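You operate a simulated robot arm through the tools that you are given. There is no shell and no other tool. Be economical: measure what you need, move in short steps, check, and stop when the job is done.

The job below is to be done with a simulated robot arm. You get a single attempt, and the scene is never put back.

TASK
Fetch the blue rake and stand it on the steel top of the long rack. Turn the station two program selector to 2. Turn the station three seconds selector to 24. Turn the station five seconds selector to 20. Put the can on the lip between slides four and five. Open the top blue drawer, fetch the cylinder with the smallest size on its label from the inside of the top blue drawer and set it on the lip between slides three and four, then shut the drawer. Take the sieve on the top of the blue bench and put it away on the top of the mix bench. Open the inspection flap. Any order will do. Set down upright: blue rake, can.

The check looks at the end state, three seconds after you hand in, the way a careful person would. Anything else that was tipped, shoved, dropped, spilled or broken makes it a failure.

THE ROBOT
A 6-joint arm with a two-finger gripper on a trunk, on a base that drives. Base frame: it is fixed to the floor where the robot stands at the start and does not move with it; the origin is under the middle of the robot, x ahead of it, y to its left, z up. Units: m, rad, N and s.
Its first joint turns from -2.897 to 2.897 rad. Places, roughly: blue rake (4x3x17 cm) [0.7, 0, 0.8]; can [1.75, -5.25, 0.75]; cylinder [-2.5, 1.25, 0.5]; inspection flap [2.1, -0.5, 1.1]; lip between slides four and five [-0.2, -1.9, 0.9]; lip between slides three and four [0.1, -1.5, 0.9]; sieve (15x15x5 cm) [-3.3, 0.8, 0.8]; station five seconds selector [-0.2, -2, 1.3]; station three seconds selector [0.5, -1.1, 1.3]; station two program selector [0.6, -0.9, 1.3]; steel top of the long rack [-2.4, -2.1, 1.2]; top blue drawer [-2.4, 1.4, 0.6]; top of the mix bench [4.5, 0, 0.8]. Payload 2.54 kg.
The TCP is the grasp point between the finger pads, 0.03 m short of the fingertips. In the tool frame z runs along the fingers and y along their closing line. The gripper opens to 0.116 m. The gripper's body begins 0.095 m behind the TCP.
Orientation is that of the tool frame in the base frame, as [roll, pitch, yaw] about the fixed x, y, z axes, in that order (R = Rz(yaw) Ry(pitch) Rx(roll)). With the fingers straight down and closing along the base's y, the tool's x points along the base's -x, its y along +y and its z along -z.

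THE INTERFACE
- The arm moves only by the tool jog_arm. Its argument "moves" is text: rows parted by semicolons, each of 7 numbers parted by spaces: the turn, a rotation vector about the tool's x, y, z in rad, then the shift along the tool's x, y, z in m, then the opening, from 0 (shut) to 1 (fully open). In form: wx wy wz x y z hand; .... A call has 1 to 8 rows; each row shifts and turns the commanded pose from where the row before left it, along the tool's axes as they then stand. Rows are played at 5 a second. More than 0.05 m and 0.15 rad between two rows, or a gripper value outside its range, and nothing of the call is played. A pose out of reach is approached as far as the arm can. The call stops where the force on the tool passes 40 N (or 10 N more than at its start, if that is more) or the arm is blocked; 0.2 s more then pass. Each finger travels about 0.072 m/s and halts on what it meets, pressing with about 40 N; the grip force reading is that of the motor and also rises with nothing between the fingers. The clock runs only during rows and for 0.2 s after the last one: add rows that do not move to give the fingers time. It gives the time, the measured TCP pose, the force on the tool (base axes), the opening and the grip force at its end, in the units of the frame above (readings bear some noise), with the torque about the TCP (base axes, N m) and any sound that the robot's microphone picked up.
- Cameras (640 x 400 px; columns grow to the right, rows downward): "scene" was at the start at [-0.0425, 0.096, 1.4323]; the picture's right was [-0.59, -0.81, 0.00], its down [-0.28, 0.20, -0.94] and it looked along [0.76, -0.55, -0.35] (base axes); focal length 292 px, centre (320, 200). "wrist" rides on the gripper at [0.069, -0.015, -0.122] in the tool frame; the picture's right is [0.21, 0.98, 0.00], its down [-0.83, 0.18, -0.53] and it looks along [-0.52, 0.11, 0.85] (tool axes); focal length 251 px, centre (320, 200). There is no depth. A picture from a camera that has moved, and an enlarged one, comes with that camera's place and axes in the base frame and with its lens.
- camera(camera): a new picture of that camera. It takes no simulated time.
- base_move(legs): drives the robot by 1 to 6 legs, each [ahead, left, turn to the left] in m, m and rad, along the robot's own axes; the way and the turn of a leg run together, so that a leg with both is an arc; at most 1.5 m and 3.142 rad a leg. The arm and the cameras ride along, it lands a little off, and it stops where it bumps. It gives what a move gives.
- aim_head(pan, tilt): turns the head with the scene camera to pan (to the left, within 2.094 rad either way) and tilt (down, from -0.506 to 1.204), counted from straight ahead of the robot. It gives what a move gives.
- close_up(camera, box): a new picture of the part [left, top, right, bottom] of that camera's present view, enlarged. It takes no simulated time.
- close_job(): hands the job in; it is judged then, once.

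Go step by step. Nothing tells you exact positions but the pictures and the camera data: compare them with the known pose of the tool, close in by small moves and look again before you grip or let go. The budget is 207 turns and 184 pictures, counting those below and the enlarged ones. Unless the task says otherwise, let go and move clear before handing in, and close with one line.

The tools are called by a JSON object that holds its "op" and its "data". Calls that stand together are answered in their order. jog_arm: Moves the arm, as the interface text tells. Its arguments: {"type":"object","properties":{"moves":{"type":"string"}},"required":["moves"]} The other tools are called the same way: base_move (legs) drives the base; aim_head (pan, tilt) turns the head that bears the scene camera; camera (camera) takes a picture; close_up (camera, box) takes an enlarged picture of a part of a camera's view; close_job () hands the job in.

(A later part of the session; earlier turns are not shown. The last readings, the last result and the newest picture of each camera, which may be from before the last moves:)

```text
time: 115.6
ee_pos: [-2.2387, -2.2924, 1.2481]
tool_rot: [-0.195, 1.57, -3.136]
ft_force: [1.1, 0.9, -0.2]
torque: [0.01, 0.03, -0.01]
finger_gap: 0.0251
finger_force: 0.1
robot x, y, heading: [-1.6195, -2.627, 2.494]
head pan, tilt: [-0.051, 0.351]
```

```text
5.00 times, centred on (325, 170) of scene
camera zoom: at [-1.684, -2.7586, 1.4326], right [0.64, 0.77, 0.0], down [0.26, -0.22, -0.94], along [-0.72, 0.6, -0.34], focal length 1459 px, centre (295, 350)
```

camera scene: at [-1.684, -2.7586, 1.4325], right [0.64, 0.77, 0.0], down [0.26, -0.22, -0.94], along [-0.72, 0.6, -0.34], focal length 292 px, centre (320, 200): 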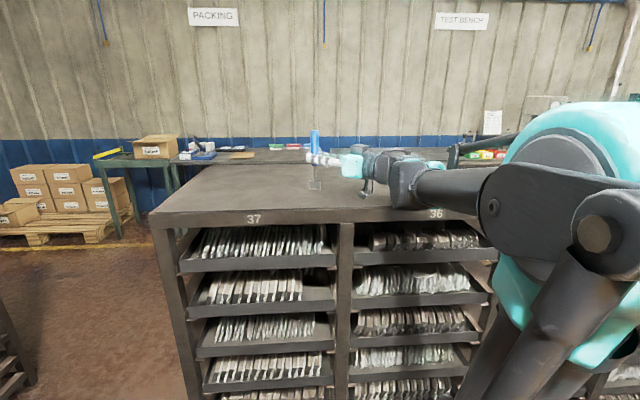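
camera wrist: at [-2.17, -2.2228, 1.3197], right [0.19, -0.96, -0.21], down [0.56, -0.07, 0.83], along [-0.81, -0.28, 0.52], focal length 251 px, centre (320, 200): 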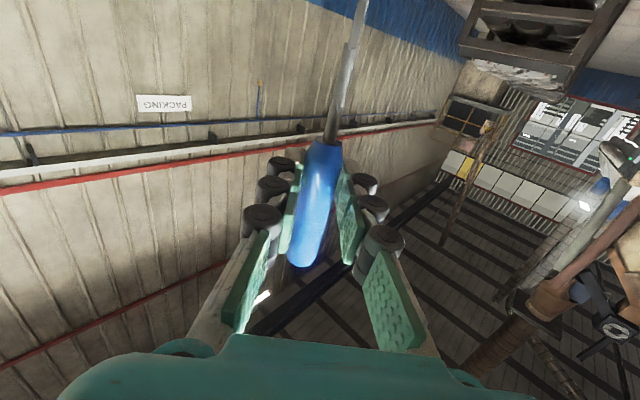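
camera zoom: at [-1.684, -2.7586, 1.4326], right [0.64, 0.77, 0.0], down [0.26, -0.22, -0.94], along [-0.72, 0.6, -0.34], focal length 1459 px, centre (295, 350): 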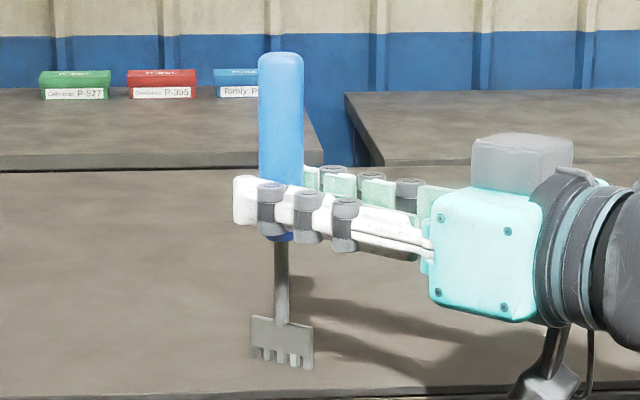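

It stands freely. Opening fully and backing straight out.

{"op": "jog_arm", "data": {"moves": "0 0 0 0 0 0 0.3;0 0 0 0 0 0 0.45;0 0 0 0 0 0 0.6;0 0 0 0 0 0 0.6;0 0 0 0 0 -0.01 0.6;0 0 0 0 0 -0.02 0.6;0 0 0 0 0 -0.03 0.6;0 0 0 0 0 -0.03 0.6"}}

{"op": "camera", "data": {"camera": "scene"}}

```text
time: 117.4
ee_pos: [-2.1495, -2.2739, 1.2501]
tool_rot: [2.971, 1.568, 0.03]
ft_force: [-0.8, 0.5, -0.1]
torque: [0.01, 0.0, 0.01]
finger_gap: 0.0695
finger_force: 0.1
robot x, y, heading: [-1.6191, -2.6264, 2.496]
head pan, tilt: [-0.051, 0.351]
```

```text
111 pictures are left
camera scene: at [-1.684, -2.7586, 1.4326], right [0.64, 0.77, 0.0], down [0.26, -0.22, -0.94], along [-0.72, 0.6, -0.34], focal length 292 px, centre (320, 200)
```

scene: 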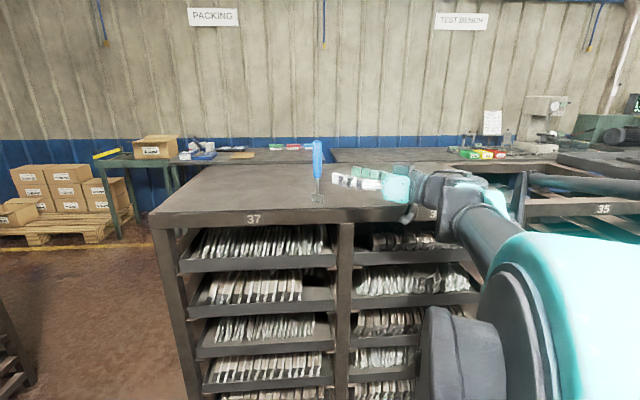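

The rake stands alone. Now I raise and fold the arm, then look the other way for the route to the can.

{"op": "jog_arm", "data": {"moves": "0 0 0 -0.03 0 -0.03 0.6;0 0 0 -0.045 0 0 0.6;0 0 0 -0.045 0 0 0.6;0 0 0 -0.045 0 0 0.6;0 0 0 0 -0.04 0 0.6;0 0 0 0 -0.04 0 0.6"}}

{"op": "base_move", "data": {"legs": [[-0.12, 0, 0]]}}

{"op": "jog_arm", "data": {"moves": "0 0.145 0 0 0 0 0.6;0 0.145 0 0 0 0 0.6;0 0.145 0 0 0 0 0.6;0 0.145 0 0 0 0 0.6;0 0.145 0 0 0 0 0.6;0 0.145 0 0 0 0 0.6;0 0.145 0 0 0 0 0.6;0 0.145 0 0 0 0 0.6"}}

{"op": "aim_head", "data": {"pan": 2.09, "tilt": 0.3}}

{"op": "camera", "data": {"camera": "scene"}}

```text
time: 118.8
ee_pos: [-2.1369, -2.1903, 1.415]
tool_rot: [3.107, 1.569, 0.165]
ft_force: [1.5, -0.8, 0.6]
torque: [0.03, -0.04, -0.04]
finger_gap: 0.0694
finger_force: 0.1
robot x, y, heading: [-1.619, -2.6306, 2.496]
head pan, tilt: [-0.051, 0.351]
```

```text
time: 119.9
ee_pos: [-2.0949, -2.2126, 1.4143]
tool_rot: [2.879, 1.568, -0.083]
ft_force: [-0.8, 0.6, -0.7]
torque: [0.01, -0.03, 0.02]
finger_gap: 0.0697
finger_force: 0.1
robot x, y, heading: [-1.5886, -2.6579, 2.482]
head pan, tilt: [-0.051, 0.351]
stopped in leg 1: the robot was blocked; the commanded pose is now the measured one
```

```text
time: 121.7
ee_pos: [-2.0948, -2.2128, 1.4146]
tool_rot: [3.14, 0.407, 0.18]
ft_force: [-0.2, -1.1, 0.3]
torque: [0.04, 0.02, -0.01]
finger_gap: 0.0694
finger_force: 0.1
robot x, y, heading: [-1.5875, -2.6546, 2.475]
head pan, tilt: [-0.051, 0.351]
```

```text
time: 123.8
ee_pos: [-2.0934, -2.2115, 1.4147]
tool_rot: [-3.141, 0.411, 0.18]
ft_force: [-0.3, 0.3, 0.0]
torque: [-0.03, 0.02, 0.01]
finger_gap: 0.0696
finger_force: 0.0
robot x, y, heading: [-1.5854, -2.6562, 2.479]
head pan, tilt: [2.089, 0.3]
```

```text
110 pictures are left
camera scene: at [-1.595, -2.9422, 1.4373], right [-0.99, 0.15, 0.0], down [0.04, 0.29, -0.96], along [-0.14, -0.95, -0.3], focal length 292 px, centre (320, 200)
```

scene: 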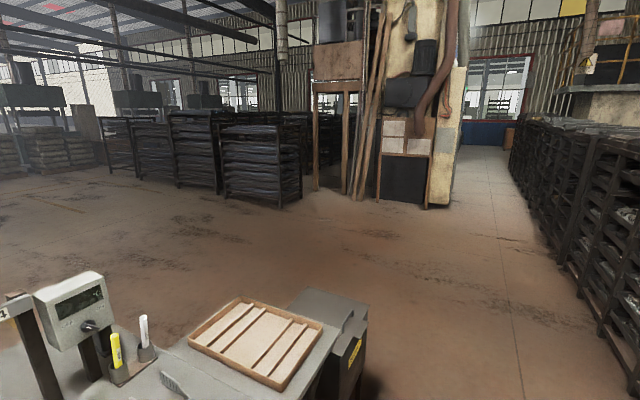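

{"op": "jog_arm", "data": {"moves": "0 0.137 0 0 0 0 0.6;0 0.137 0 0 0 0 0.6;0 0.137 0 0 0 0 0.6;0 0 0 0.03 0.04 0 0.6;0 0 0 0.03 0.04 0 0.6;0 0 0 0.03 0.04 0 0.6;0 0 0 0.03 0.04 0 0.6;0 0 0 0.03 0.04 0 0.6"}}

{"op": "base_move", "data": {"legs": [[0.22, 0, 0], [0, 0, 1.57], [1.4, 0, 0]]}}

{"op": "aim_head", "data": {"pan": 1.2, "tilt": 0.35}}

{"op": "camera", "data": {"camera": "scene"}}

```text
time: 125.6
ee_pos: [-1.8985, -2.3705, 1.4063]
tool_rot: [2.995, 0.242, 0.178]
ft_force: [0.1, 1.0, -0.9]
torque: [-0.08, -0.09, 0.04]
finger_gap: 0.0697
finger_force: 0.1
out of reach, approached as far as the arm can: row 1, 2, 3
robot x, y, heading: [-1.5886, -2.6576, 2.48]
head pan, tilt: [2.089, 0.3]
```

```text
time: 137.6
ee_pos: [-2.9178, -3.9214, 1.4068]
tool_rot: [2.996, 0.243, 1.736]
ft_force: [0.7, -0.6, -0.4]
torque: [-0.06, 0.01, -0.02]
finger_gap: 0.0695
finger_force: 0.0
robot x, y, heading: [-2.6263, -3.6125, -2.249]
head pan, tilt: [2.089, 0.3]
```

```text
time: 138.8
ee_pos: [-2.9167, -3.9213, 1.4071]
tool_rot: [2.995, 0.242, 1.736]
ft_force: [-0.2, 0.1, 0.8]
torque: [0.03, 0.01, -0.02]
finger_gap: 0.0694
finger_force: 0.1
robot x, y, heading: [-2.6264, -3.6129, -2.25]
head pan, tilt: [1.201, 0.351]
```

```text
109 pictures are left
camera scene: at [-2.3846, -3.6922, 1.4326], right [-0.86, -0.5, 0.0], down [-0.17, 0.3, -0.94], along [0.47, -0.81, -0.34], focal length 292 px, centre (320, 200)
```

scene: 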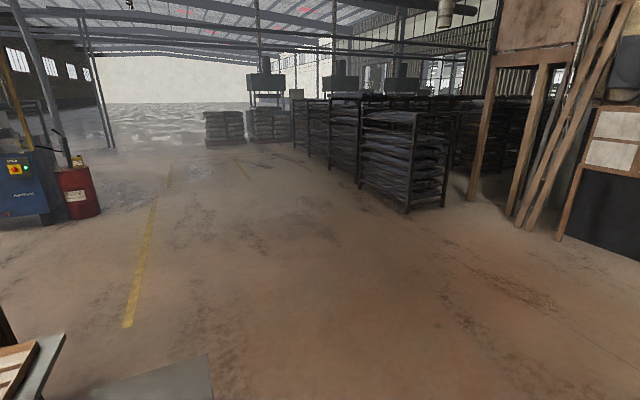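

{"op": "close_up", "data": {"camera": "scene", "box": [0, 120, 140, 230]}}

```text
3.64 times, centred on (70, 175) of scene
camera zoom: at [-2.3846, -3.6922, 1.4326], right [-0.86, -0.5, 0.0], down [-0.17, 0.3, -0.94], along [0.47, -0.81, -0.34], focal length 1061 px, centre (1229, 291)
```

zoom: 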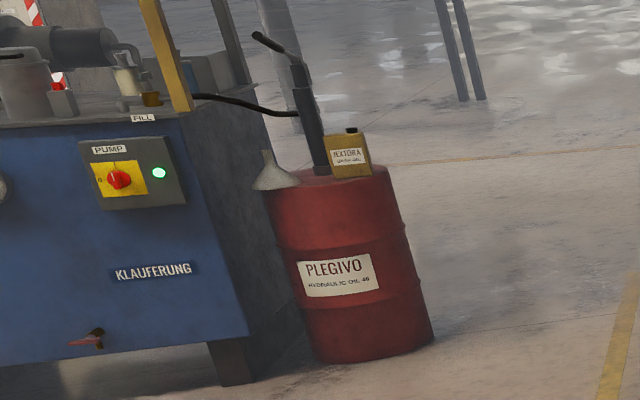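

The can is the yellow "TEXTORA" oil can on the red drum. Driving round toward it.

{"op": "base_move", "data": {"legs": [[0, 0, 1.443], [1.0, 0, 0], [0.92, 0, 0], [0, 0, 0.642], [1.2, 0, 0], [0.9, 0, 0]]}}

{"op": "aim_head", "data": {"pan": 0.0, "tilt": 0.55}}

{"op": "camera", "data": {"camera": "scene"}}

```text
time: 163.3
ee_pos: [1.1033, -5.4706, 1.4075]
tool_rot: [2.994, 0.243, -2.469]
ft_force: [0.4, -0.4, 0.4]
torque: [0.0, -0.03, -0.01]
finger_gap: 0.0697
finger_force: 0.0
robot x, y, heading: [0.6911, -5.3625, -0.172]
head pan, tilt: [1.201, 0.351]
```

```text
time: 164.8
ee_pos: [1.1042, -5.4711, 1.4069]
tool_rot: [2.995, 0.243, -2.471]
ft_force: [0.6, 0.0, 1.0]
torque: [0.01, 0.03, -0.05]
finger_gap: 0.0696
finger_force: 0.0
robot x, y, heading: [0.6951, -5.3665, -0.169]
head pan, tilt: [0.0, 0.55]
```

```text
107 pictures are left
camera scene: at [0.69, -5.2118, 1.4143], right [-0.17, -0.99, 0.0], down [-0.52, 0.09, -0.85], along [0.84, -0.14, -0.52], focal length 292 px, centre (320, 200)
```

scene: 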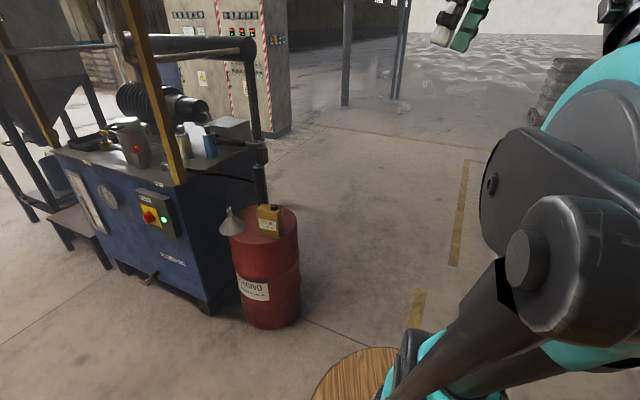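

{"op": "base_move", "data": {"legs": [[0.33, 0.12, 0], [0, 0, 0.3]]}}

{"op": "jog_arm", "data": {"moves": "0.072 0.122 0 0 0 0 1;0.072 0.122 0 0 0 0 1;0 0 0 0 0 0.05 1;0 0 0 0 0 0.05 1;0 0 0 0 0 0.05 1;0 0 0 0 0 0.05 1;0 0 0 0 0 0.05 1;0 0 0 0 0 0.03 1"}}

{"op": "camera", "data": {"camera": "wrist"}}

{"op": "camera", "data": {"camera": "scene"}}

```text
time: 168.0
ee_pos: [1.4634, -5.2797, 1.4074]
tool_rot: [2.994, 0.24, -2.169]
ft_force: [0.5, 0.0, -0.4]
torque: [-0.01, -0.02, 0.0]
finger_gap: 0.0696
finger_force: 0.0
robot x, y, heading: [1.0416, -5.3031, 0.132]
head pan, tilt: [0.0, 0.55]
```

```text
time: 169.8
ee_pos: [1.4656, -5.2035, 1.1379]
tool_rot: [2.988, 0.249, -2.17]
ft_force: [0.5, 1.9, 0.9]
torque: [0.01, 0.01, 0.0]
finger_gap: 0.1163
finger_force: 0.1
out of reach, approached as far as the arm can: row 1, 2
robot x, y, heading: [1.0405, -5.2993, 0.136]
head pan, tilt: [0.0, 0.55]
```

```text
106 pictures are left
camera wrist: at [1.4388, -5.3008, 1.2374], right [-0.94, 0.34, 0.09], down [0.29, 0.6, 0.74], along [0.2, 0.72, -0.67], focal length 251 px, centre (320, 200)
```

wrist: 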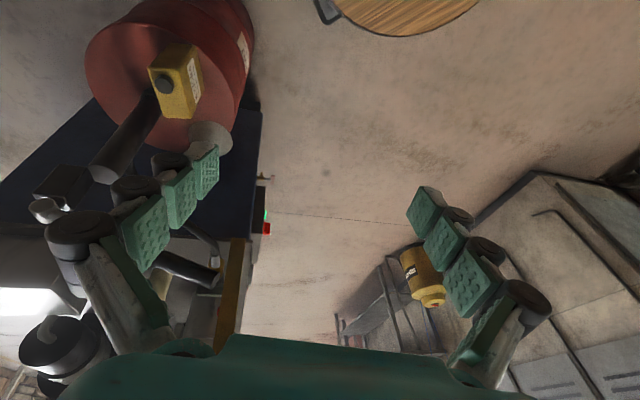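

```text
105 pictures are left
camera scene: at [0.9918, -5.1571, 1.4143], right [0.13, -0.99, 0.0], down [-0.52, -0.07, -0.85], along [0.85, 0.11, -0.52], focal length 292 px, centre (320, 200)
```

scene: 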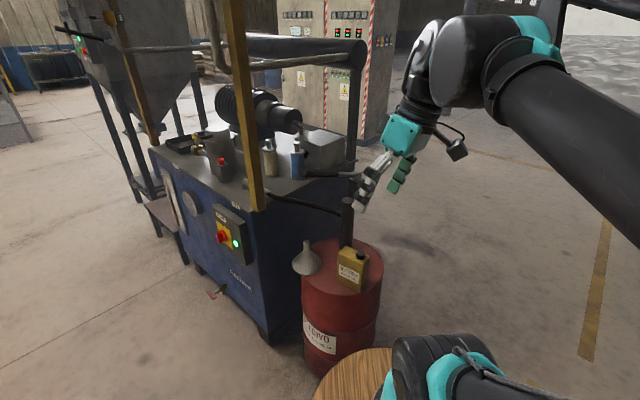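

{"op": "close_up", "data": {"camera": "scene", "box": [285, 190, 405, 310]}}

{"op": "jog_arm", "data": {"moves": "0.072 0.122 0 0 0 0 1;0.072 0.122 0 0 0 0 1;0 0 0 0 0 0 1"}}

```text
3.33 times, centred on (345, 250) of scene
camera zoom: at [0.9918, -5.1571, 1.4143], right [0.13, -0.99, 0.0], down [-0.52, -0.07, -0.85], along [0.85, 0.11, -0.52], focal length 973 px, centre (237, 33)
```

zoom: 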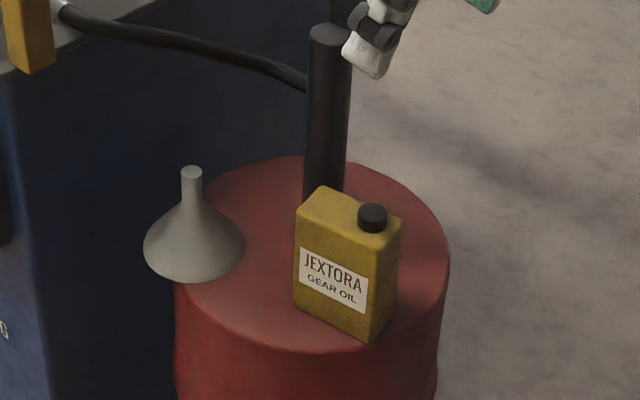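

```text
time: 170.6
ee_pos: [1.4646, -5.2023, 1.1385]
tool_rot: [2.989, 0.248, -2.168]
ft_force: [-0.3, -0.9, 0.6]
torque: [0.02, 0.03, -0.02]
finger_gap: 0.116
finger_force: 0.1
out of reach, approached as far as the arm can: row 1, 2
robot x, y, heading: [1.0388, -5.3043, 0.134]
head pan, tilt: [0.0, 0.55]
```

{"op": "jog_arm", "data": {"moves": "0 0 0.15 0 0 0 0.8;0 0 0.15 0 0 0 0.8;0 0 0.15 0 0 0 0.8;0 0 0.15 0 0 0 0.8;0 0 0 0 0 0 0.8"}}

```text
time: 171.8
ee_pos: [1.4679, -5.204, 1.1396]
tool_rot: [2.879, 0.121, -2.768]
ft_force: [-0.2, 0.5, 0.1]
torque: [0.02, 0.01, 0.0]
finger_gap: 0.0931
finger_force: 0.1
robot x, y, heading: [1.0384, -5.3034, 0.137]
head pan, tilt: [0.0, 0.55]
```

{"op": "jog_arm", "data": {"moves": "0.129 0.0605 0 0 0 0 0.8;0.129 0.0605 0 0 0 0 0.8;0 0 0 0 0 0 0.8"}}

```text
time: 172.6
ee_pos: [1.4655, -5.2033, 1.1396]
tool_rot: [2.877, 0.12, -2.767]
ft_force: [0.2, 0.7, -0.8]
torque: [0.02, -0.01, 0.01]
finger_gap: 0.0928
finger_force: 0.1
out of reach, approached as far as the arm can: row 1, 2
robot x, y, heading: [1.0404, -5.3017, 0.132]
head pan, tilt: [0.0, 0.55]
```

{"op": "jog_arm", "data": {"moves": "0 0 0 -0.0225 -0.03 0.021 0.8;0 0 0 -0.0225 -0.03 0.021 0.8;0 0 0 -0.0225 -0.03 0.021 0.8;0 0 0 -0.0225 -0.03 0.021 0.8;0.129 0.0605 0 0 0 0 0.8;0.129 0.0605 0 0 0 0 0.8;0 0 0 0 0 0 0.8"}}

{"op": "camera", "data": {"camera": "scene"}}

```text
time: 174.2
ee_pos: [1.597, -5.2505, 1.0386]
tool_rot: [2.883, 0.115, -2.762]
ft_force: [-0.3, 0.2, 0.5]
torque: [-0.01, -0.01, 0.01]
finger_gap: 0.0928
finger_force: 0.1
out of reach, approached as far as the arm can: row 5, 6
robot x, y, heading: [1.0388, -5.3029, 0.132]
head pan, tilt: [0.0, 0.55]
```

```text
103 pictures are left
camera scene: at [0.9918, -5.1571, 1.4143], right [0.13, -0.99, 0.0], down [-0.52, -0.07, -0.85], along [0.85, 0.11, -0.52], focal length 292 px, centre (320, 200)
```

scene: 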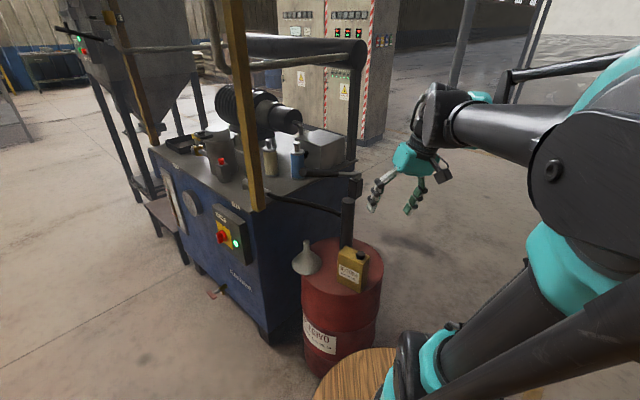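

{"op": "jog_arm", "data": {"moves": "0.034 -0.136 0 0 0 0 0.8;0.034 -0.136 0 0 0 0 0.8;0.13 0.03 0 0 0 0 0.8;0.13 0.03 0 0 0 0 0.8;0 0 0 0 0 0 0.8"}}

```text
time: 175.4
ee_pos: [1.5963, -5.259, 1.0373]
tool_rot: [2.985, 0.373, -2.827]
ft_force: [-0.2, 0.2, 0.2]
torque: [0.03, 0.0, 0.01]
finger_gap: 0.093
finger_force: 0.0
out of reach, approached as far as the arm can: row 3, 4
robot x, y, heading: [1.0404, -5.2993, 0.135]
head pan, tilt: [0.0, 0.55]
```

The wrist seems to be in a flipped branch with a joint limit. I'll swing it back: tool up to horizontal, swing to the right, then down again.

{"op": "jog_arm", "data": {"moves": "-0.0542 -0.1355 0 0 0 0 0.8;-0.0542 -0.1355 0 0 0 0 0.8;-0.0542 -0.1355 0 0 0 0 0.8;-0.0542 -0.1355 0 0 0 0 0.8;-0.0542 -0.1355 0 0 0 0 0.8;-0.0542 -0.1355 0 0 0 0 0.8;-0.0542 -0.1355 0 0 0 0 0.8;-0.0542 -0.1355 0 0 0 0 0.8"}}

```text
time: 177.2
ee_pos: [1.5963, -5.258, 1.0393]
tool_rot: [1.573, 1.191, 2.296]
ft_force: [0.0, -0.7, 0.6]
torque: [0.02, -0.04, -0.05]
finger_gap: 0.0928
finger_force: 0.1
robot x, y, heading: [1.0382, -5.305, 0.14]
head pan, tilt: [0.0, 0.55]
```

{"op": "jog_arm", "data": {"moves": "0.1342 -0.0536 0 0 0 0 0.8;0.1342 -0.0536 0 0 0 0 0.8;0.1342 -0.0536 0 0 0 0 0.8;0.1342 -0.0536 0 0 0 0 0.8;0.1342 -0.0536 0 0 0 0 0.8;0.1342 -0.0536 0 0 0 0 0.8;0.1342 -0.0536 0 0 0 0 0.8;0.1342 -0.0536 0 0 0 0 0.8"}}

```text
time: 179.0
ee_pos: [1.5952, -5.2623, 1.0383]
tool_rot: [1.575, 1.193, 1.144]
ft_force: [-0.7, 0.5, -0.4]
torque: [-0.03, -0.04, 0.04]
finger_gap: 0.0926
finger_force: 0.0
robot x, y, heading: [1.0418, -5.3031, 0.128]
head pan, tilt: [0.0, 0.55]
```

{"op": "jog_arm", "data": {"moves": "0.054 0.1355 0 0 0 0 0.8;0.054 0.1355 0 0 0 0 0.8;0.054 0.1355 0 0 0 0 0.8;0.054 0.1355 0 0 0 0 0.8;0.054 0.1355 0 0 0 0 0.8;0.054 0.1355 0 0 0 0 0.8;0.054 0.1355 0 0 0 0 0.8;0.054 0.1355 0 0 0 0 0.8"}}

{"op": "jog_arm", "data": {"moves": "0.05 0.125 0 0 0 0 0.8;0.05 0.125 0 0 0 0 0.8;0.05 0.125 0 0 0 0 0.8;0 0 0 0 0 0 0.8"}}

```text
time: 180.8
ee_pos: [1.5955, -5.2606, 1.0397]
tool_rot: [2.986, 0.372, 2.303]
ft_force: [0.3, -0.4, 0.8]
torque: [0.02, 0.0, 0.05]
finger_gap: 0.0926
finger_force: 0.0
robot x, y, heading: [1.0376, -5.3037, 0.132]
head pan, tilt: [0.0, 0.55]
```

```text
time: 181.8
ee_pos: [1.5971, -5.2595, 1.038]
tool_rot: [-3.14, -0.001, 2.331]
ft_force: [0.6, 0.1, -0.2]
torque: [-0.01, -0.04, -0.02]
finger_gap: 0.0928
finger_force: 0.1
robot x, y, heading: [1.0388, -5.3028, 0.133]
head pan, tilt: [0.0, 0.55]
```

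Tool is straight down again. Aligning the closing line with the can's thin side and moving above it.

{"op": "jog_arm", "data": {"moves": "0 0 -0.147 0 0 0 0.8;0 0 -0.147 0 0 0 0.8;0 0 -0.147 0 0 0 0.8;0 0 -0.147 0 0 0 0.8;0 0 -0.147 0 0 0 0.8;0 0 -0.147 0 0 0 0.8;0 0 -0.147 0 0 0 0.8;0 0 -0.147 0 0 0 0.8"}}

{"op": "jog_arm", "data": {"moves": "0 0 -0.147 0 0 0 0.8;0 0 -0.147 0 0 0 0.8;0 0 -0.147 0 0 0 0.8;0 0 -0.147 0 0 0 0.8;0 0 -0.147 0 0 0 0.8;0 0 0 -0.045 -0.014 0 0.8;0 0 0 -0.045 -0.014 0 0.8;0 0 0 0 0 0 0.8"}}

{"op": "camera", "data": {"camera": "wrist"}}

```text
time: 183.6
ee_pos: [1.5965, -5.2578, 1.0371]
tool_rot: [3.141, -0.001, -2.774]
ft_force: [0.8, 0.1, -0.7]
torque: [-0.01, 0.01, 0.01]
finger_gap: 0.093
finger_force: 0.1
robot x, y, heading: [1.0377, -5.3017, 0.133]
head pan, tilt: [0.0, 0.55]
```

```text
time: 185.4
ee_pos: [1.6608, -5.1916, 1.0371]
tool_rot: [3.141, -0.002, -2.039]
ft_force: [-0.2, -0.7, -0.1]
torque: [-0.03, 0.0, 0.0]
finger_gap: 0.0931
finger_force: 0.2
robot x, y, heading: [1.0405, -5.3049, 0.133]
head pan, tilt: [0.0, 0.55]
```

```text
102 pictures are left
camera wrist: at [1.6435, -5.2584, 1.161], right [-0.97, 0.25, 0.0], down [0.21, 0.82, 0.53], along [0.13, 0.52, -0.85], focal length 251 px, centre (320, 200)
```

wrist: 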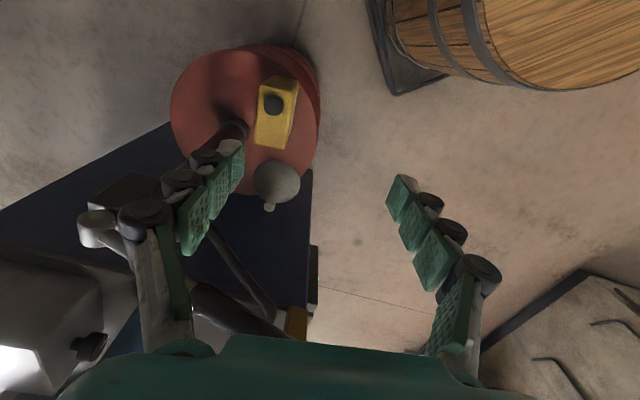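

{"op": "close_up", "data": {"camera": "wrist", "box": [220, 60, 330, 160]}}

```text
4.00 times, centred on (275, 110) of wrist
camera zoom: at [1.6435, -5.2584, 1.161], right [-0.97, 0.25, 0.0], down [0.21, 0.82, 0.53], along [0.13, 0.52, -0.85], focal length 1006 px, centre (500, 560)
```

zoom: 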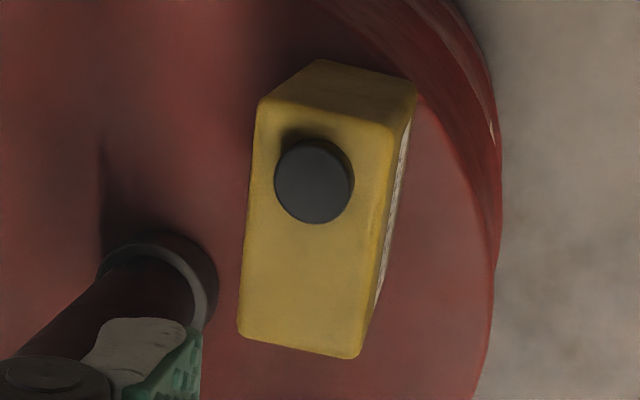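

{"op": "jog_arm", "data": {"moves": "0 0 0 -0.025 -0.0317 0 0.75;0 0 0 -0.025 -0.0317 0 0.75;0 0 0 0 0 0.045 0.75;0 0 0 0 0 0.045 0.75;0 0 0 0 0 0.045 0.75;0 0 0 0 0 0.045 0.75;0 0 0 0 0 0.04 0.75;0 0 0 0 0 0 0.75"}}

{"op": "camera", "data": {"camera": "wrist"}}

{"op": "close_up", "data": {"camera": "scene", "box": [285, 150, 445, 310]}}

```text
time: 187.2
ee_pos: [1.7406, -5.1778, 0.8159]
tool_rot: [-3.14, -0.003, -2.04]
ft_force: [-0.3, 0.2, 0.2]
torque: [-0.02, -0.03, -0.03]
finger_gap: 0.0872
finger_force: 0.1
robot x, y, heading: [1.0379, -5.3048, 0.134]
head pan, tilt: [0.0, 0.55]
```

```text
100 pictures are left
camera wrist: at [1.723, -5.2454, 0.9396], right [-0.97, 0.25, 0.0], down [0.21, 0.82, 0.53], along [0.13, 0.52, -0.85], focal length 251 px, centre (320, 200)
```

wrist: 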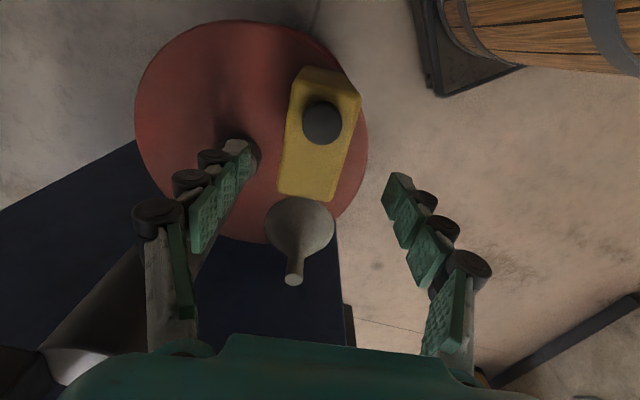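

```text
2.50 times, centred on (365, 230) of scene
camera zoom: at [0.9918, -5.1571, 1.4143], right [0.13, -0.99, 0.0], down [-0.52, -0.07, -0.85], along [0.85, 0.11, -0.52], focal length 730 px, centre (208, 125)
```

zoom: 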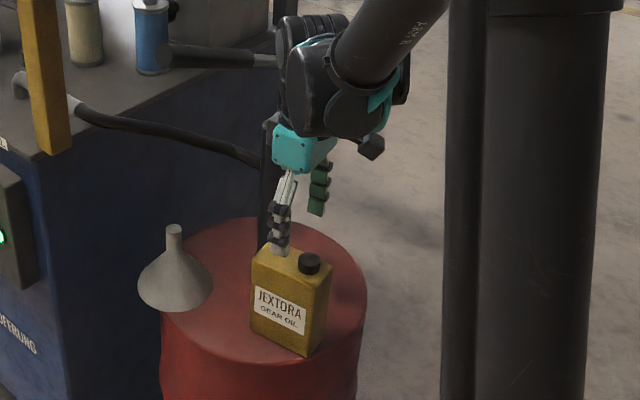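

{"op": "jog_arm", "data": {"moves": "0 0 0 0 0 0.035 0.75;0 0 0 0 0 0.035 0.75;0 0 0 0 0 0.025 0.75;0 0 0 0 0 0 0.5;0 0 0 0 0 0 0.2;0 0 0 0 0 0 0.2;0 0 0 0 0 0 0.2"}}

{"op": "camera", "data": {"camera": "wrist"}}

```text
time: 188.8
ee_pos: [1.7412, -5.1766, 0.7221]
tool_rot: [3.141, -0.002, -2.039]
ft_force: [0.3, -0.7, 0.5]
torque: [0.08, -0.04, -0.05]
finger_gap: 0.0541
finger_force: 39.7
robot x, y, heading: [1.0374, -5.3026, 0.136]
head pan, tilt: [0.0, 0.55]
```

```text
98 pictures are left
camera wrist: at [1.7237, -5.2447, 0.8453], right [-0.97, 0.25, 0.0], down [0.21, 0.82, 0.53], along [0.13, 0.52, -0.85], focal length 251 px, centre (320, 200)
```

wrist: 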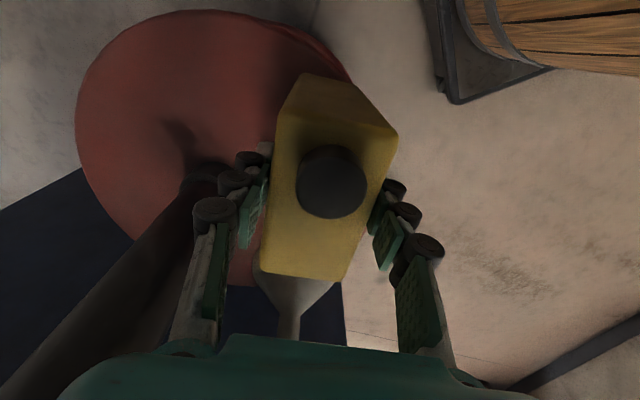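

{"op": "jog_arm", "data": {"moves": "0 0 0 0 0 -0.02 0.2;0 0 0 0 0 -0.045 0.2;0 0 0 0 0 -0.045 0.2;0 0 0 0 0 -0.045 0.2;0 0 0 0 0 -0.045 0.2;0 0 0 0 0 -0.045 0.2;0 0 0 0 0 -0.045 0.2;0 0 0 0 0 -0.03 0.2"}}

{"op": "camera", "data": {"camera": "scene"}}

```text
time: 190.6
ee_pos: [1.743, -5.1744, 1.0442]
tool_rot: [-3.141, -0.002, -2.04]
ft_force: [0.2, 0.6, -4.9]
torque: [-0.03, 0.01, 0.01]
finger_gap: 0.0542
finger_force: 40.3
robot x, y, heading: [1.0381, -5.3009, 0.134]
head pan, tilt: [0.0, 0.55]
```

```text
97 pictures are left
camera scene: at [0.9921, -5.1571, 1.4143], right [0.13, -0.99, 0.0], down [-0.52, -0.07, -0.85], along [0.84, 0.11, -0.52], focal length 292 px, centre (320, 200)
```

scene: 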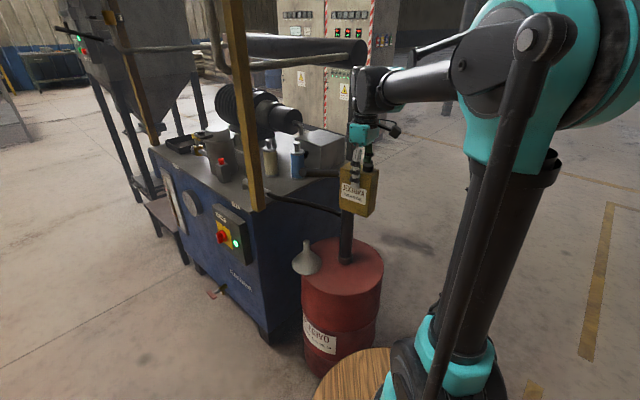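

Can in hand. Retracting and driving back to the aisle.

{"op": "jog_arm", "data": {"moves": "0 0 0 0.0283 0.041 0 0.2;0 0 0 0.0283 0.041 0 0.2;0 0 0 0.0283 0.041 0 0.2;0 0 0 0.0283 0.041 0 0.2;0 0 0 0.0283 0.041 0 0.2;0 0 0 0.0283 0.041 0 0.2;0 0 0 0 0 0 0.2"}}

{"op": "base_move", "data": {"legs": [[0, 0, 2.88], [1.2, 0, 0], [1.16, 0, 0], [0, 0, -0.676], [0.96, 0, 0], [0.96, 0, 0]]}}

```text
time: 192.2
ee_pos: [1.4433, -5.2161, 1.044]
tool_rot: [-3.141, -0.001, -2.04]
ft_force: [0.3, 0.3, -5.7]
torque: [-0.07, -0.01, -0.03]
finger_gap: 0.0544
finger_force: 40.0
robot x, y, heading: [1.0388, -5.3013, 0.132]
head pan, tilt: [0.0, 0.55]
```

```text
time: 221.7
ee_pos: [-3.0241, -3.5586, 1.0437]
tool_rot: [-3.141, 0.0, 0.193]
ft_force: [-0.1, -0.2, -5.4]
torque: [0.03, -0.04, 0.0]
finger_gap: 0.0542
finger_force: 40.0
robot x, y, heading: [-2.7073, -3.8223, 2.37]
head pan, tilt: [0.0, 0.55]
```

{"op": "jog_arm", "data": {"moves": "0 0 0 0 0 -0.04 0.2;0 0 0 0 0 -0.04 0.2;0 0 0 0 0 -0.04 0.2"}}

{"op": "base_move", "data": {"legs": [[0, 0, -1.504], [1.5, 0, 0], [1.45, 0, 0], [0, 0, -1.526]]}}

{"op": "aim_head", "data": {"pan": 0.35, "tilt": 0.35}}

{"op": "camera", "data": {"camera": "scene"}}

```text
time: 222.5
ee_pos: [-3.026, -3.5611, 1.165]
tool_rot: [3.141, -0.002, 0.195]
ft_force: [-0.2, -0.5, -4.7]
torque: [0.0, -0.04, -0.01]
finger_gap: 0.0542
finger_force: 39.6
robot x, y, heading: [-2.7083, -3.826, 2.374]
head pan, tilt: [0.0, 0.55]
```

```text
time: 244.1
ee_pos: [-0.4823, -1.7506, 1.1647]
tool_rot: [3.141, 0.0, -2.8]
ft_force: [-1.5, 0.8, -5.5]
torque: [-0.03, 0.05, -0.02]
finger_gap: 0.0541
finger_force: 39.8
robot x, y, heading: [-0.8347, -1.5409, -0.627]
head pan, tilt: [0.0, 0.55]
```

```text
time: 244.9
ee_pos: [-0.4805, -1.7519, 1.1638]
tool_rot: [3.14, -0.002, -2.8]
ft_force: [-0.8, 0.8, -5.7]
torque: [-0.02, 0.05, 0.0]
finger_gap: 0.0541
finger_force: 40.1
robot x, y, heading: [-0.8344, -1.5406, -0.63]
head pan, tilt: [0.351, 0.351]
```

```text
96 pictures are left
camera scene: at [-0.752, -1.3703, 1.4325], right [-0.27, -0.96, 0.0], down [-0.33, 0.09, -0.94], along [0.9, -0.26, -0.34], focal length 292 px, centre (320, 200)
```

scene: 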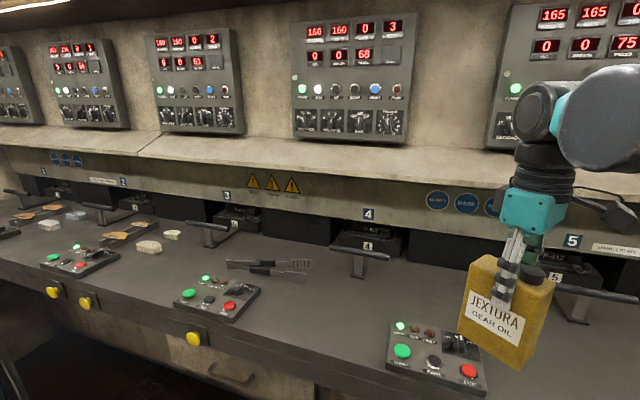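

{"op": "jog_arm", "data": {"moves": "0 0 0 -0.0305 -0.0336 0 0.2;0 0 0 -0.0305 -0.0336 0 0.2;0 0 0 -0.0305 -0.0336 0 0.2;0 0 0 -0.0305 -0.0336 0 0.2;0 0 0 -0.0305 -0.0336 0 0.2;0 0 0 -0.0305 -0.0336 0 0.2;0 0 0 -0.0305 -0.0336 0 0.2;0 0 0 0 0 0 0.2"}}

{"op": "camera", "data": {"camera": "wrist"}}

{"op": "close_up", "data": {"camera": "scene", "box": [320, 180, 640, 400]}}

```text
time: 246.5
ee_pos: [-0.2294, -1.8855, 1.1628]
tool_rot: [3.128, -0.015, -2.805]
ft_force: [-16.7, 11.0, -1.3]
torque: [-0.75, -0.98, -0.5]
finger_gap: 0.0542
finger_force: 40.0
robot x, y, heading: [-0.8328, -1.5355, -0.63]
head pan, tilt: [0.351, 0.351]
stopped in row 7: the force on the tool passed its limit at 117 N (the readings are from after the stop); the commanded pose is now the measured one
```

```text
95 pictures are left
camera wrist: at [-0.288, -1.9234, 1.2863], right [-0.52, 0.85, 0.02], down [0.73, 0.44, 0.52], along [0.44, 0.29, -0.85], focal length 251 px, centre (320, 200)
```

wrist: 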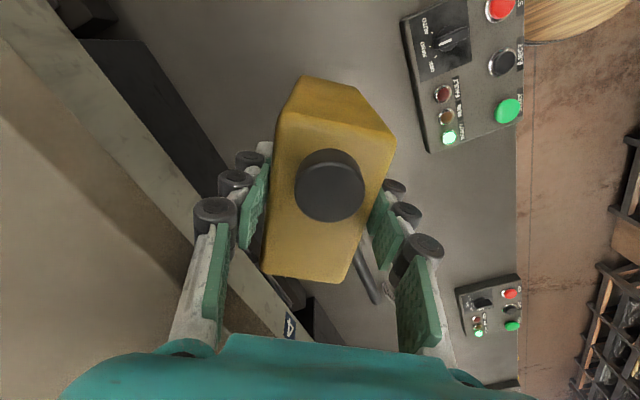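

```text
1.82 times, centred on (480, 290) of scene
camera zoom: at [-0.7531, -1.3695, 1.4325], right [-0.27, -0.96, 0.0], down [-0.33, 0.09, -0.94], along [0.9, -0.26, -0.34], focal length 531 px, centre (29, 36)
```

zoom: 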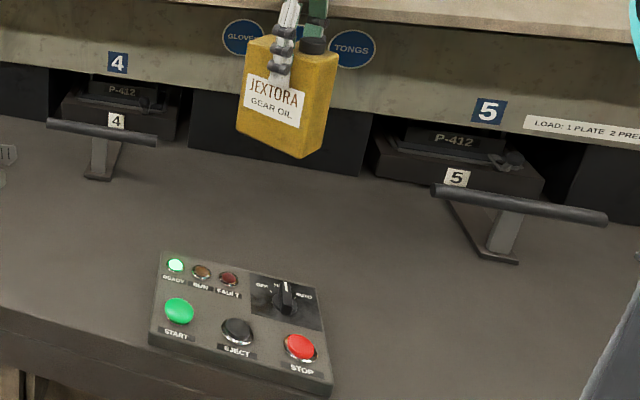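

The wrist touched the hood edge, but the can is already above the free counter spot between slides 4 and 5. Backing off 1.5 cm and lowering there.

{"op": "jog_arm", "data": {"moves": "0.0136 -0.015 0 0.008 0.0125 0 0.2;0 0 0 0.004 0.004 0 0.2;0 0 0 0 0 0.035 0.2;0 0 0 0 0 0.035 0.2;0 0 0 0 0 0.035 0.2;0 0 0 0 0 0 0.2"}}

{"op": "close_up", "data": {"camera": "scene", "box": [360, 180, 600, 400]}}

```text
time: 247.9
ee_pos: [-0.2433, -1.8754, 1.0544]
tool_rot: [3.141, 0.001, -2.807]
ft_force: [-0.3, 0.2, -5.2]
torque: [-0.03, 0.02, 0.02]
finger_gap: 0.0543
finger_force: 40.0
robot x, y, heading: [-0.8371, -1.5375, -0.632]
head pan, tilt: [0.351, 0.351]
```

```text
1.82 times, centred on (480, 290) of scene
camera zoom: at [-0.7519, -1.3702, 1.4326], right [-0.27, -0.96, 0.0], down [-0.33, 0.09, -0.94], along [0.9, -0.26, -0.34], focal length 531 px, centre (29, 36)
```

zoom: 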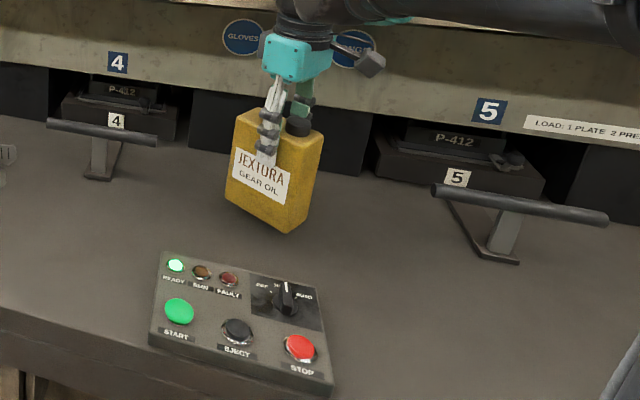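

{"op": "jog_arm", "data": {"moves": "0 0 -0.1425 0 0 0 0.2;0 0 -0.1425 0 0 0 0.2;0 0 -0.1425 0 0 0 0.2;0 0 -0.1425 0 0 0 0.2;0 0 0 0 0 0.03 0.2;0 0 0 0 0 0.005 0.2;0 0 0 0 0 0 0.2"}}

{"op": "close_up", "data": {"camera": "scene", "box": [360, 180, 600, 400]}}

```text
time: 249.5
ee_pos: [-0.2432, -1.8747, 1.024]
tool_rot: [-3.139, 0.001, -2.237]
ft_force: [2.5, -3.3, 19.4]
torque: [0.21, 0.06, 0.15]
finger_gap: 0.0544
finger_force: 39.9
robot x, y, heading: [-0.8337, -1.5395, -0.627]
head pan, tilt: [0.351, 0.351]
```

```text
1.82 times, centred on (480, 290) of scene
camera zoom: at [-0.7525, -1.3701, 1.4326], right [-0.27, -0.96, 0.0], down [-0.33, 0.09, -0.94], along [0.9, -0.26, -0.34], focal length 531 px, centre (29, 36)
```

zoom: 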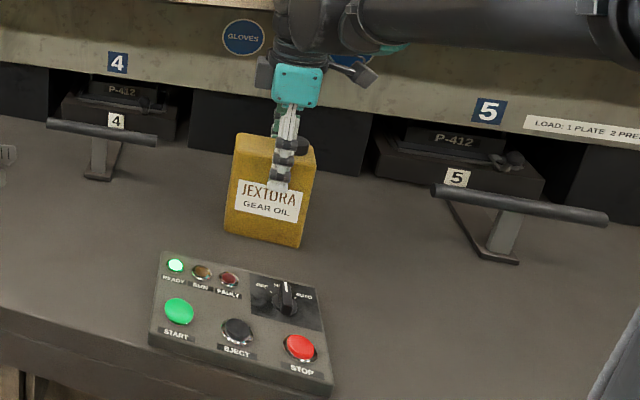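

Contact with the counter. Easing off and releasing.

{"op": "jog_arm", "data": {"moves": "0 0 0 0 0 -0.002 0.2;0 0 0 0 0 0 0.55;0 0 0 0 0 0 0.75;0 0 0 0 0 0 0.85;0 0 0 0 0 0 0.85;0 0 0 0 0 -0.03 0.85;0 0 0 0 0 -0.04 0.85;0 0 0 0 0 -0.04 0.85"}}

{"op": "close_up", "data": {"camera": "scene", "box": [320, 160, 640, 400]}}

```text
time: 251.3
ee_pos: [-0.2426, -1.874, 1.1332]
tool_rot: [-3.14, 0.002, -2.236]
ft_force: [1.2, -0.1, -0.5]
torque: [-0.01, -0.03, 0.01]
finger_gap: 0.0986
finger_force: 0.0
robot x, y, heading: [-0.8336, -1.5399, -0.628]
head pan, tilt: [0.351, 0.351]
```

```text
1.67 times, centred on (480, 280) of scene
camera zoom: at [-0.752, -1.3702, 1.4326], right [-0.27, -0.96, 0.0], down [-0.33, 0.09, -0.94], along [0.9, -0.26, -0.34], focal length 486 px, centre (53, 67)
```

zoom: 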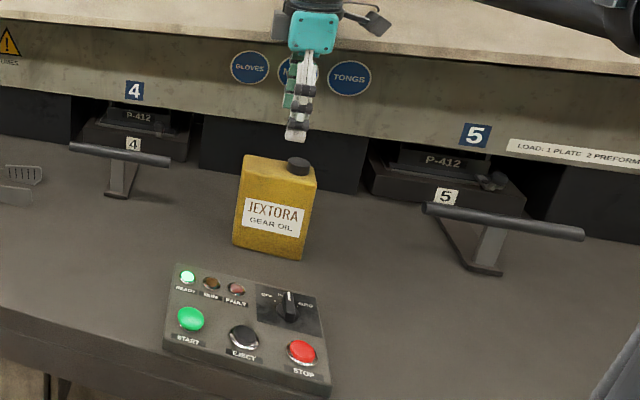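

Can stands well. Now pull the arm back and study the panels.

{"op": "jog_arm", "data": {"moves": "0 0 0 0 0.05 0 0.3;0 0 0 0 0.05 0 0;0 0 0 0 0.05 0 0;0 0 0 0 0.05 0 0;0 0 0 0.05 0 0 0;0 0 0 0.05 0 0 0;0 0 0 0.05 0 0 0;0 0 0 0.05 0 0 0"}}

{"op": "aim_head", "data": {"pan": -0.15, "tilt": 0.1}}

{"op": "camera", "data": {"camera": "scene"}}

```text
time: 253.1
ee_pos: [-0.5247, -1.9109, 1.1356]
tool_rot: [-3.141, 0.003, -2.237]
ft_force: [1.1, 0.4, -0.7]
torque: [-0.01, -0.01, -0.01]
finger_gap: 0.0
finger_force: 28.6
robot x, y, heading: [-0.8351, -1.5383, -0.629]
head pan, tilt: [0.351, 0.351]
```

```text
time: 254.0
ee_pos: [-0.5253, -1.9099, 1.1337]
tool_rot: [-3.14, 0.003, -2.236]
ft_force: [0.2, 0.6, 0.2]
torque: [0.03, -0.02, 0.0]
finger_gap: 0.0
finger_force: 28.5
robot x, y, heading: [-0.8373, -1.5393, -0.632]
head pan, tilt: [-0.15, 0.099]
```

```text
90 pictures are left
camera scene: at [-0.7761, -1.4092, 1.4559], right [-0.7, -0.71, 0.0], down [-0.07, 0.07, -0.99], along [0.71, -0.7, -0.1], focal length 292 px, centre (320, 200)
```

scene: 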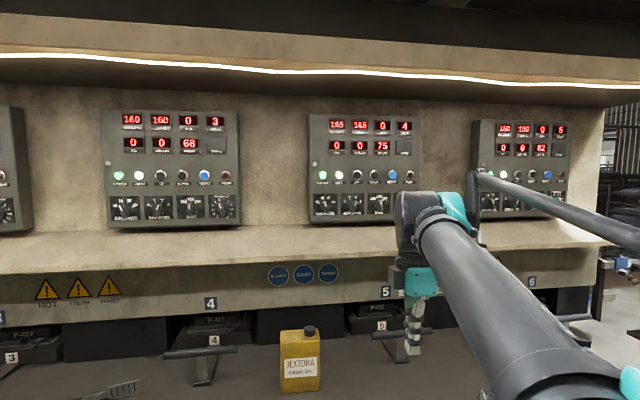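

{"op": "close_up", "data": {"camera": "scene", "box": [300, 105, 430, 230]}}

```text
3.20 times, centred on (365, 168) of scene
camera zoom: at [-0.7761, -1.4092, 1.4559], right [-0.7, -0.71, 0.0], down [-0.07, 0.07, -0.99], along [0.71, -0.7, -0.1], focal length 934 px, centre (176, 304)
```

zoom: 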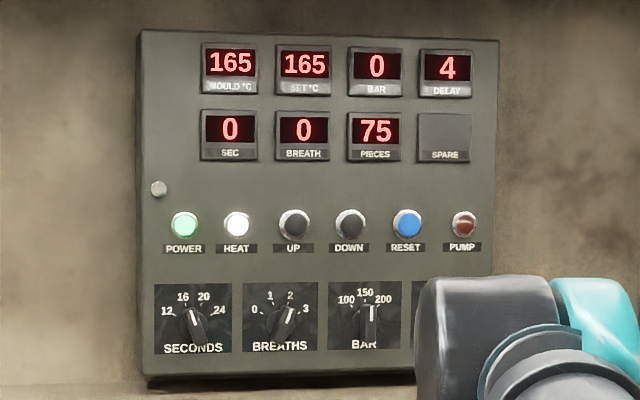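

{"op": "close_up", "data": {"camera": "scene", "box": [318, 188, 358, 218]}}

```text
13.33 times, centred on (338, 203) of scene
camera zoom: at [-0.7761, -1.4092, 1.4559], right [-0.7, -0.71, 0.0], down [-0.07, 0.07, -0.99], along [0.71, -0.7, -0.1], focal length 3891 px, centre (80, 160)
```

zoom: 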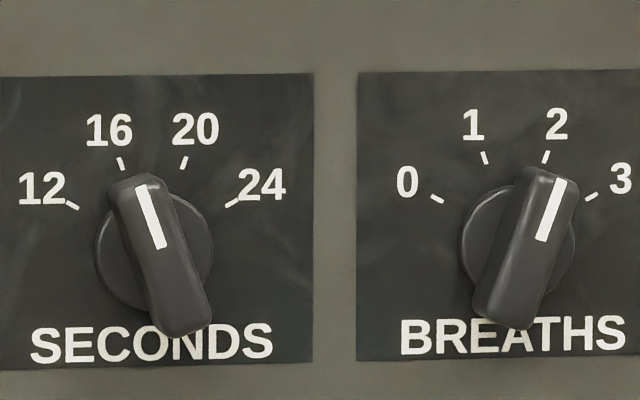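

The station-five seconds selector points to 16 now and must go 40° clockwise to 20. I'll turn the tool horizontal to face the panel.

{"op": "jog_arm", "data": {"moves": "0 0 0.1425 0 0 -0.02 0;0 0 0.1425 0 0 -0.02 0;0 0 0.1425 0 0 -0.02 0;0 0 0.1425 0 0 -0.02 0;0 0 0.1425 0 0 -0.02 0;0 0 0.1425 0 0 -0.02 0;0 0 0.1425 0 0 -0.02 0;0 0 0.1425 0 0 -0.02 0"}}

{"op": "jog_arm", "data": {"moves": "0 0 0.1425 0 0 0 0.3;0 0 0.1425 0 0 0 0.3;0 0 0.1425 0 0 0 0.3;0 -0.1428 0 0 0 0 0.3;0 -0.1428 0 0 0 0 0.3;0 -0.1428 0 0 0 0 0.3;0 -0.1428 0 0 0 0 0.3;0 -0.1428 0 0 0 0 0.3"}}

{"op": "jog_arm", "data": {"moves": "0 -0.1428 0 0 0 0 0.3;0 -0.1428 0 0 0 0 0.3;0 -0.1428 0 0 0 0 0.3;0 -0.1428 0 0 0 0 0.3;0 -0.1428 0 0 0 0 0.3;0 -0.1428 0 0 0 0 0.3;0 0 0 0 0 0 0.3"}}

```text
time: 255.8
ee_pos: [-0.5276, -1.9083, 1.2931]
tool_rot: [-3.141, 0.002, 2.905]
ft_force: [-0.7, -0.4, -0.9]
torque: [-0.02, -0.03, 0.0]
finger_gap: 0.0003
finger_force: 28.3
robot x, y, heading: [-0.8366, -1.5361, -0.63]
head pan, tilt: [-0.15, 0.099]
```

```text
time: 257.6
ee_pos: [-0.5253, -1.9091, 1.2946]
tool_rot: [3.141, 0.717, 2.481]
ft_force: [-0.2, -0.1, 0.4]
torque: [0.01, 0.01, 0.01]
finger_gap: 0.0346
finger_force: 0.1
robot x, y, heading: [-0.8325, -1.5372, -0.63]
head pan, tilt: [-0.15, 0.099]
```

```text
time: 259.2
ee_pos: [-0.5432, -1.9632, 1.3188]
tool_rot: [0.618, 1.57, -0.039]
ft_force: [0.1, -0.6, -0.1]
torque: [-0.01, -0.01, -0.02]
finger_gap: 0.035
finger_force: 0.1
out of reach, approached as far as the arm can: row 3, 4, 5, 6
robot x, y, heading: [-0.8345, -1.5406, -0.629]
head pan, tilt: [-0.15, 0.099]
```

{"op": "jog_arm", "data": {"moves": "0 0 0 -0.0076 0.0177 0.036 0.3;0 0 0 -0.0076 0.0177 0.036 0.3;0 0 0 -0.0076 0.0177 0.036 0.3;0 0 0 -0.0076 0.0177 0.036 0.3;0 0 0 -0.0076 0.0177 0.036 0.3;0 0 0 -0.0076 0.0177 0.036 0.3;0 0 0 -0.0076 0.0177 0.036 0.3;0 0 0 0 0 0 0.3"}}

{"op": "camera", "data": {"camera": "wrist"}}

{"op": "camera", "data": {"camera": "scene"}}

```text
time: 260.2
ee_pos: [-0.4981, -2.0611, 1.3423]
tool_rot: [-1.45, 1.562, -2.443]
ft_force: [0.1, -0.3, -1.0]
torque: [-0.01, -0.01, 0.01]
finger_gap: 0.0347
finger_force: 0.1
robot x, y, heading: [-0.8342, -1.5377, -0.634]
head pan, tilt: [-0.15, 0.099]
stopped in row 5: the arm was blocked; the commanded pose is now the measured one
```

```text
87 pictures are left
camera wrist: at [-0.5776, -1.9671, 1.2747], right [0.82, 0.53, -0.22], down [-0.13, 0.55, 0.82], along [0.56, -0.64, 0.52], focal length 251 px, centre (320, 200)
```

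wrist: 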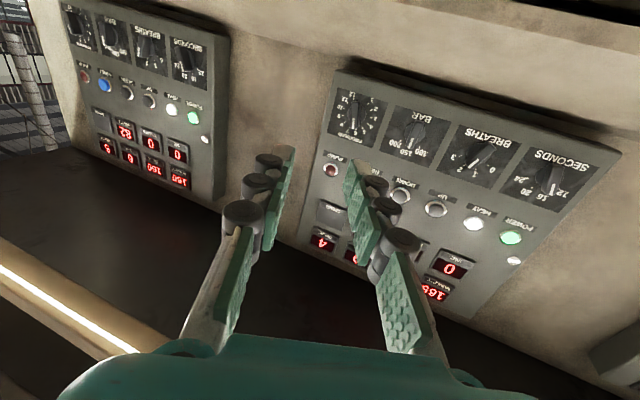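

```text
86 pictures are left
camera scene: at [-0.7651, -1.4014, 1.4547], right [-0.7, -0.71, 0.01], down [-0.08, 0.06, -0.99], along [0.71, -0.7, -0.1], focal length 292 px, centre (320, 200)
```

scene: 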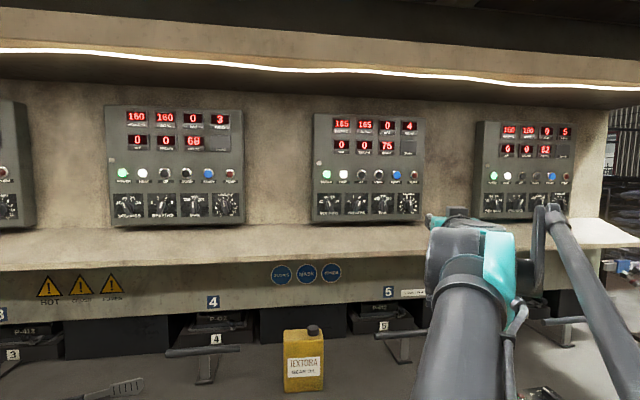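

{"op": "aim_head", "data": {"pan": -0.35, "tilt": 0.6}}

{"op": "camera", "data": {"camera": "scene"}}

```text
time: 261.2
ee_pos: [-0.499, -2.0613, 1.3425]
tool_rot: [-1.469, 1.562, -2.461]
ft_force: [0.3, 0.0, 0.1]
torque: [0.01, 0.0, 0.02]
finger_gap: 0.0348
finger_force: 0.1
robot x, y, heading: [-0.8347, -1.5394, -0.629]
head pan, tilt: [-0.351, 0.6]
```

```text
85 pictures are left
camera scene: at [-0.7817, -1.4107, 1.4088], right [-0.83, -0.56, 0.01], down [-0.32, 0.46, -0.83], along [0.46, -0.69, -0.56], focal length 292 px, centre (320, 200)
```

scene: 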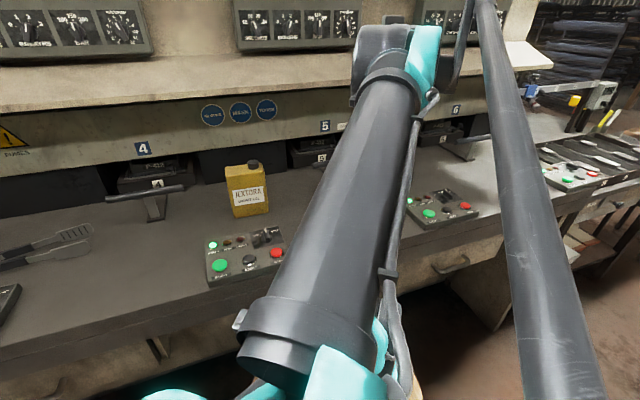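

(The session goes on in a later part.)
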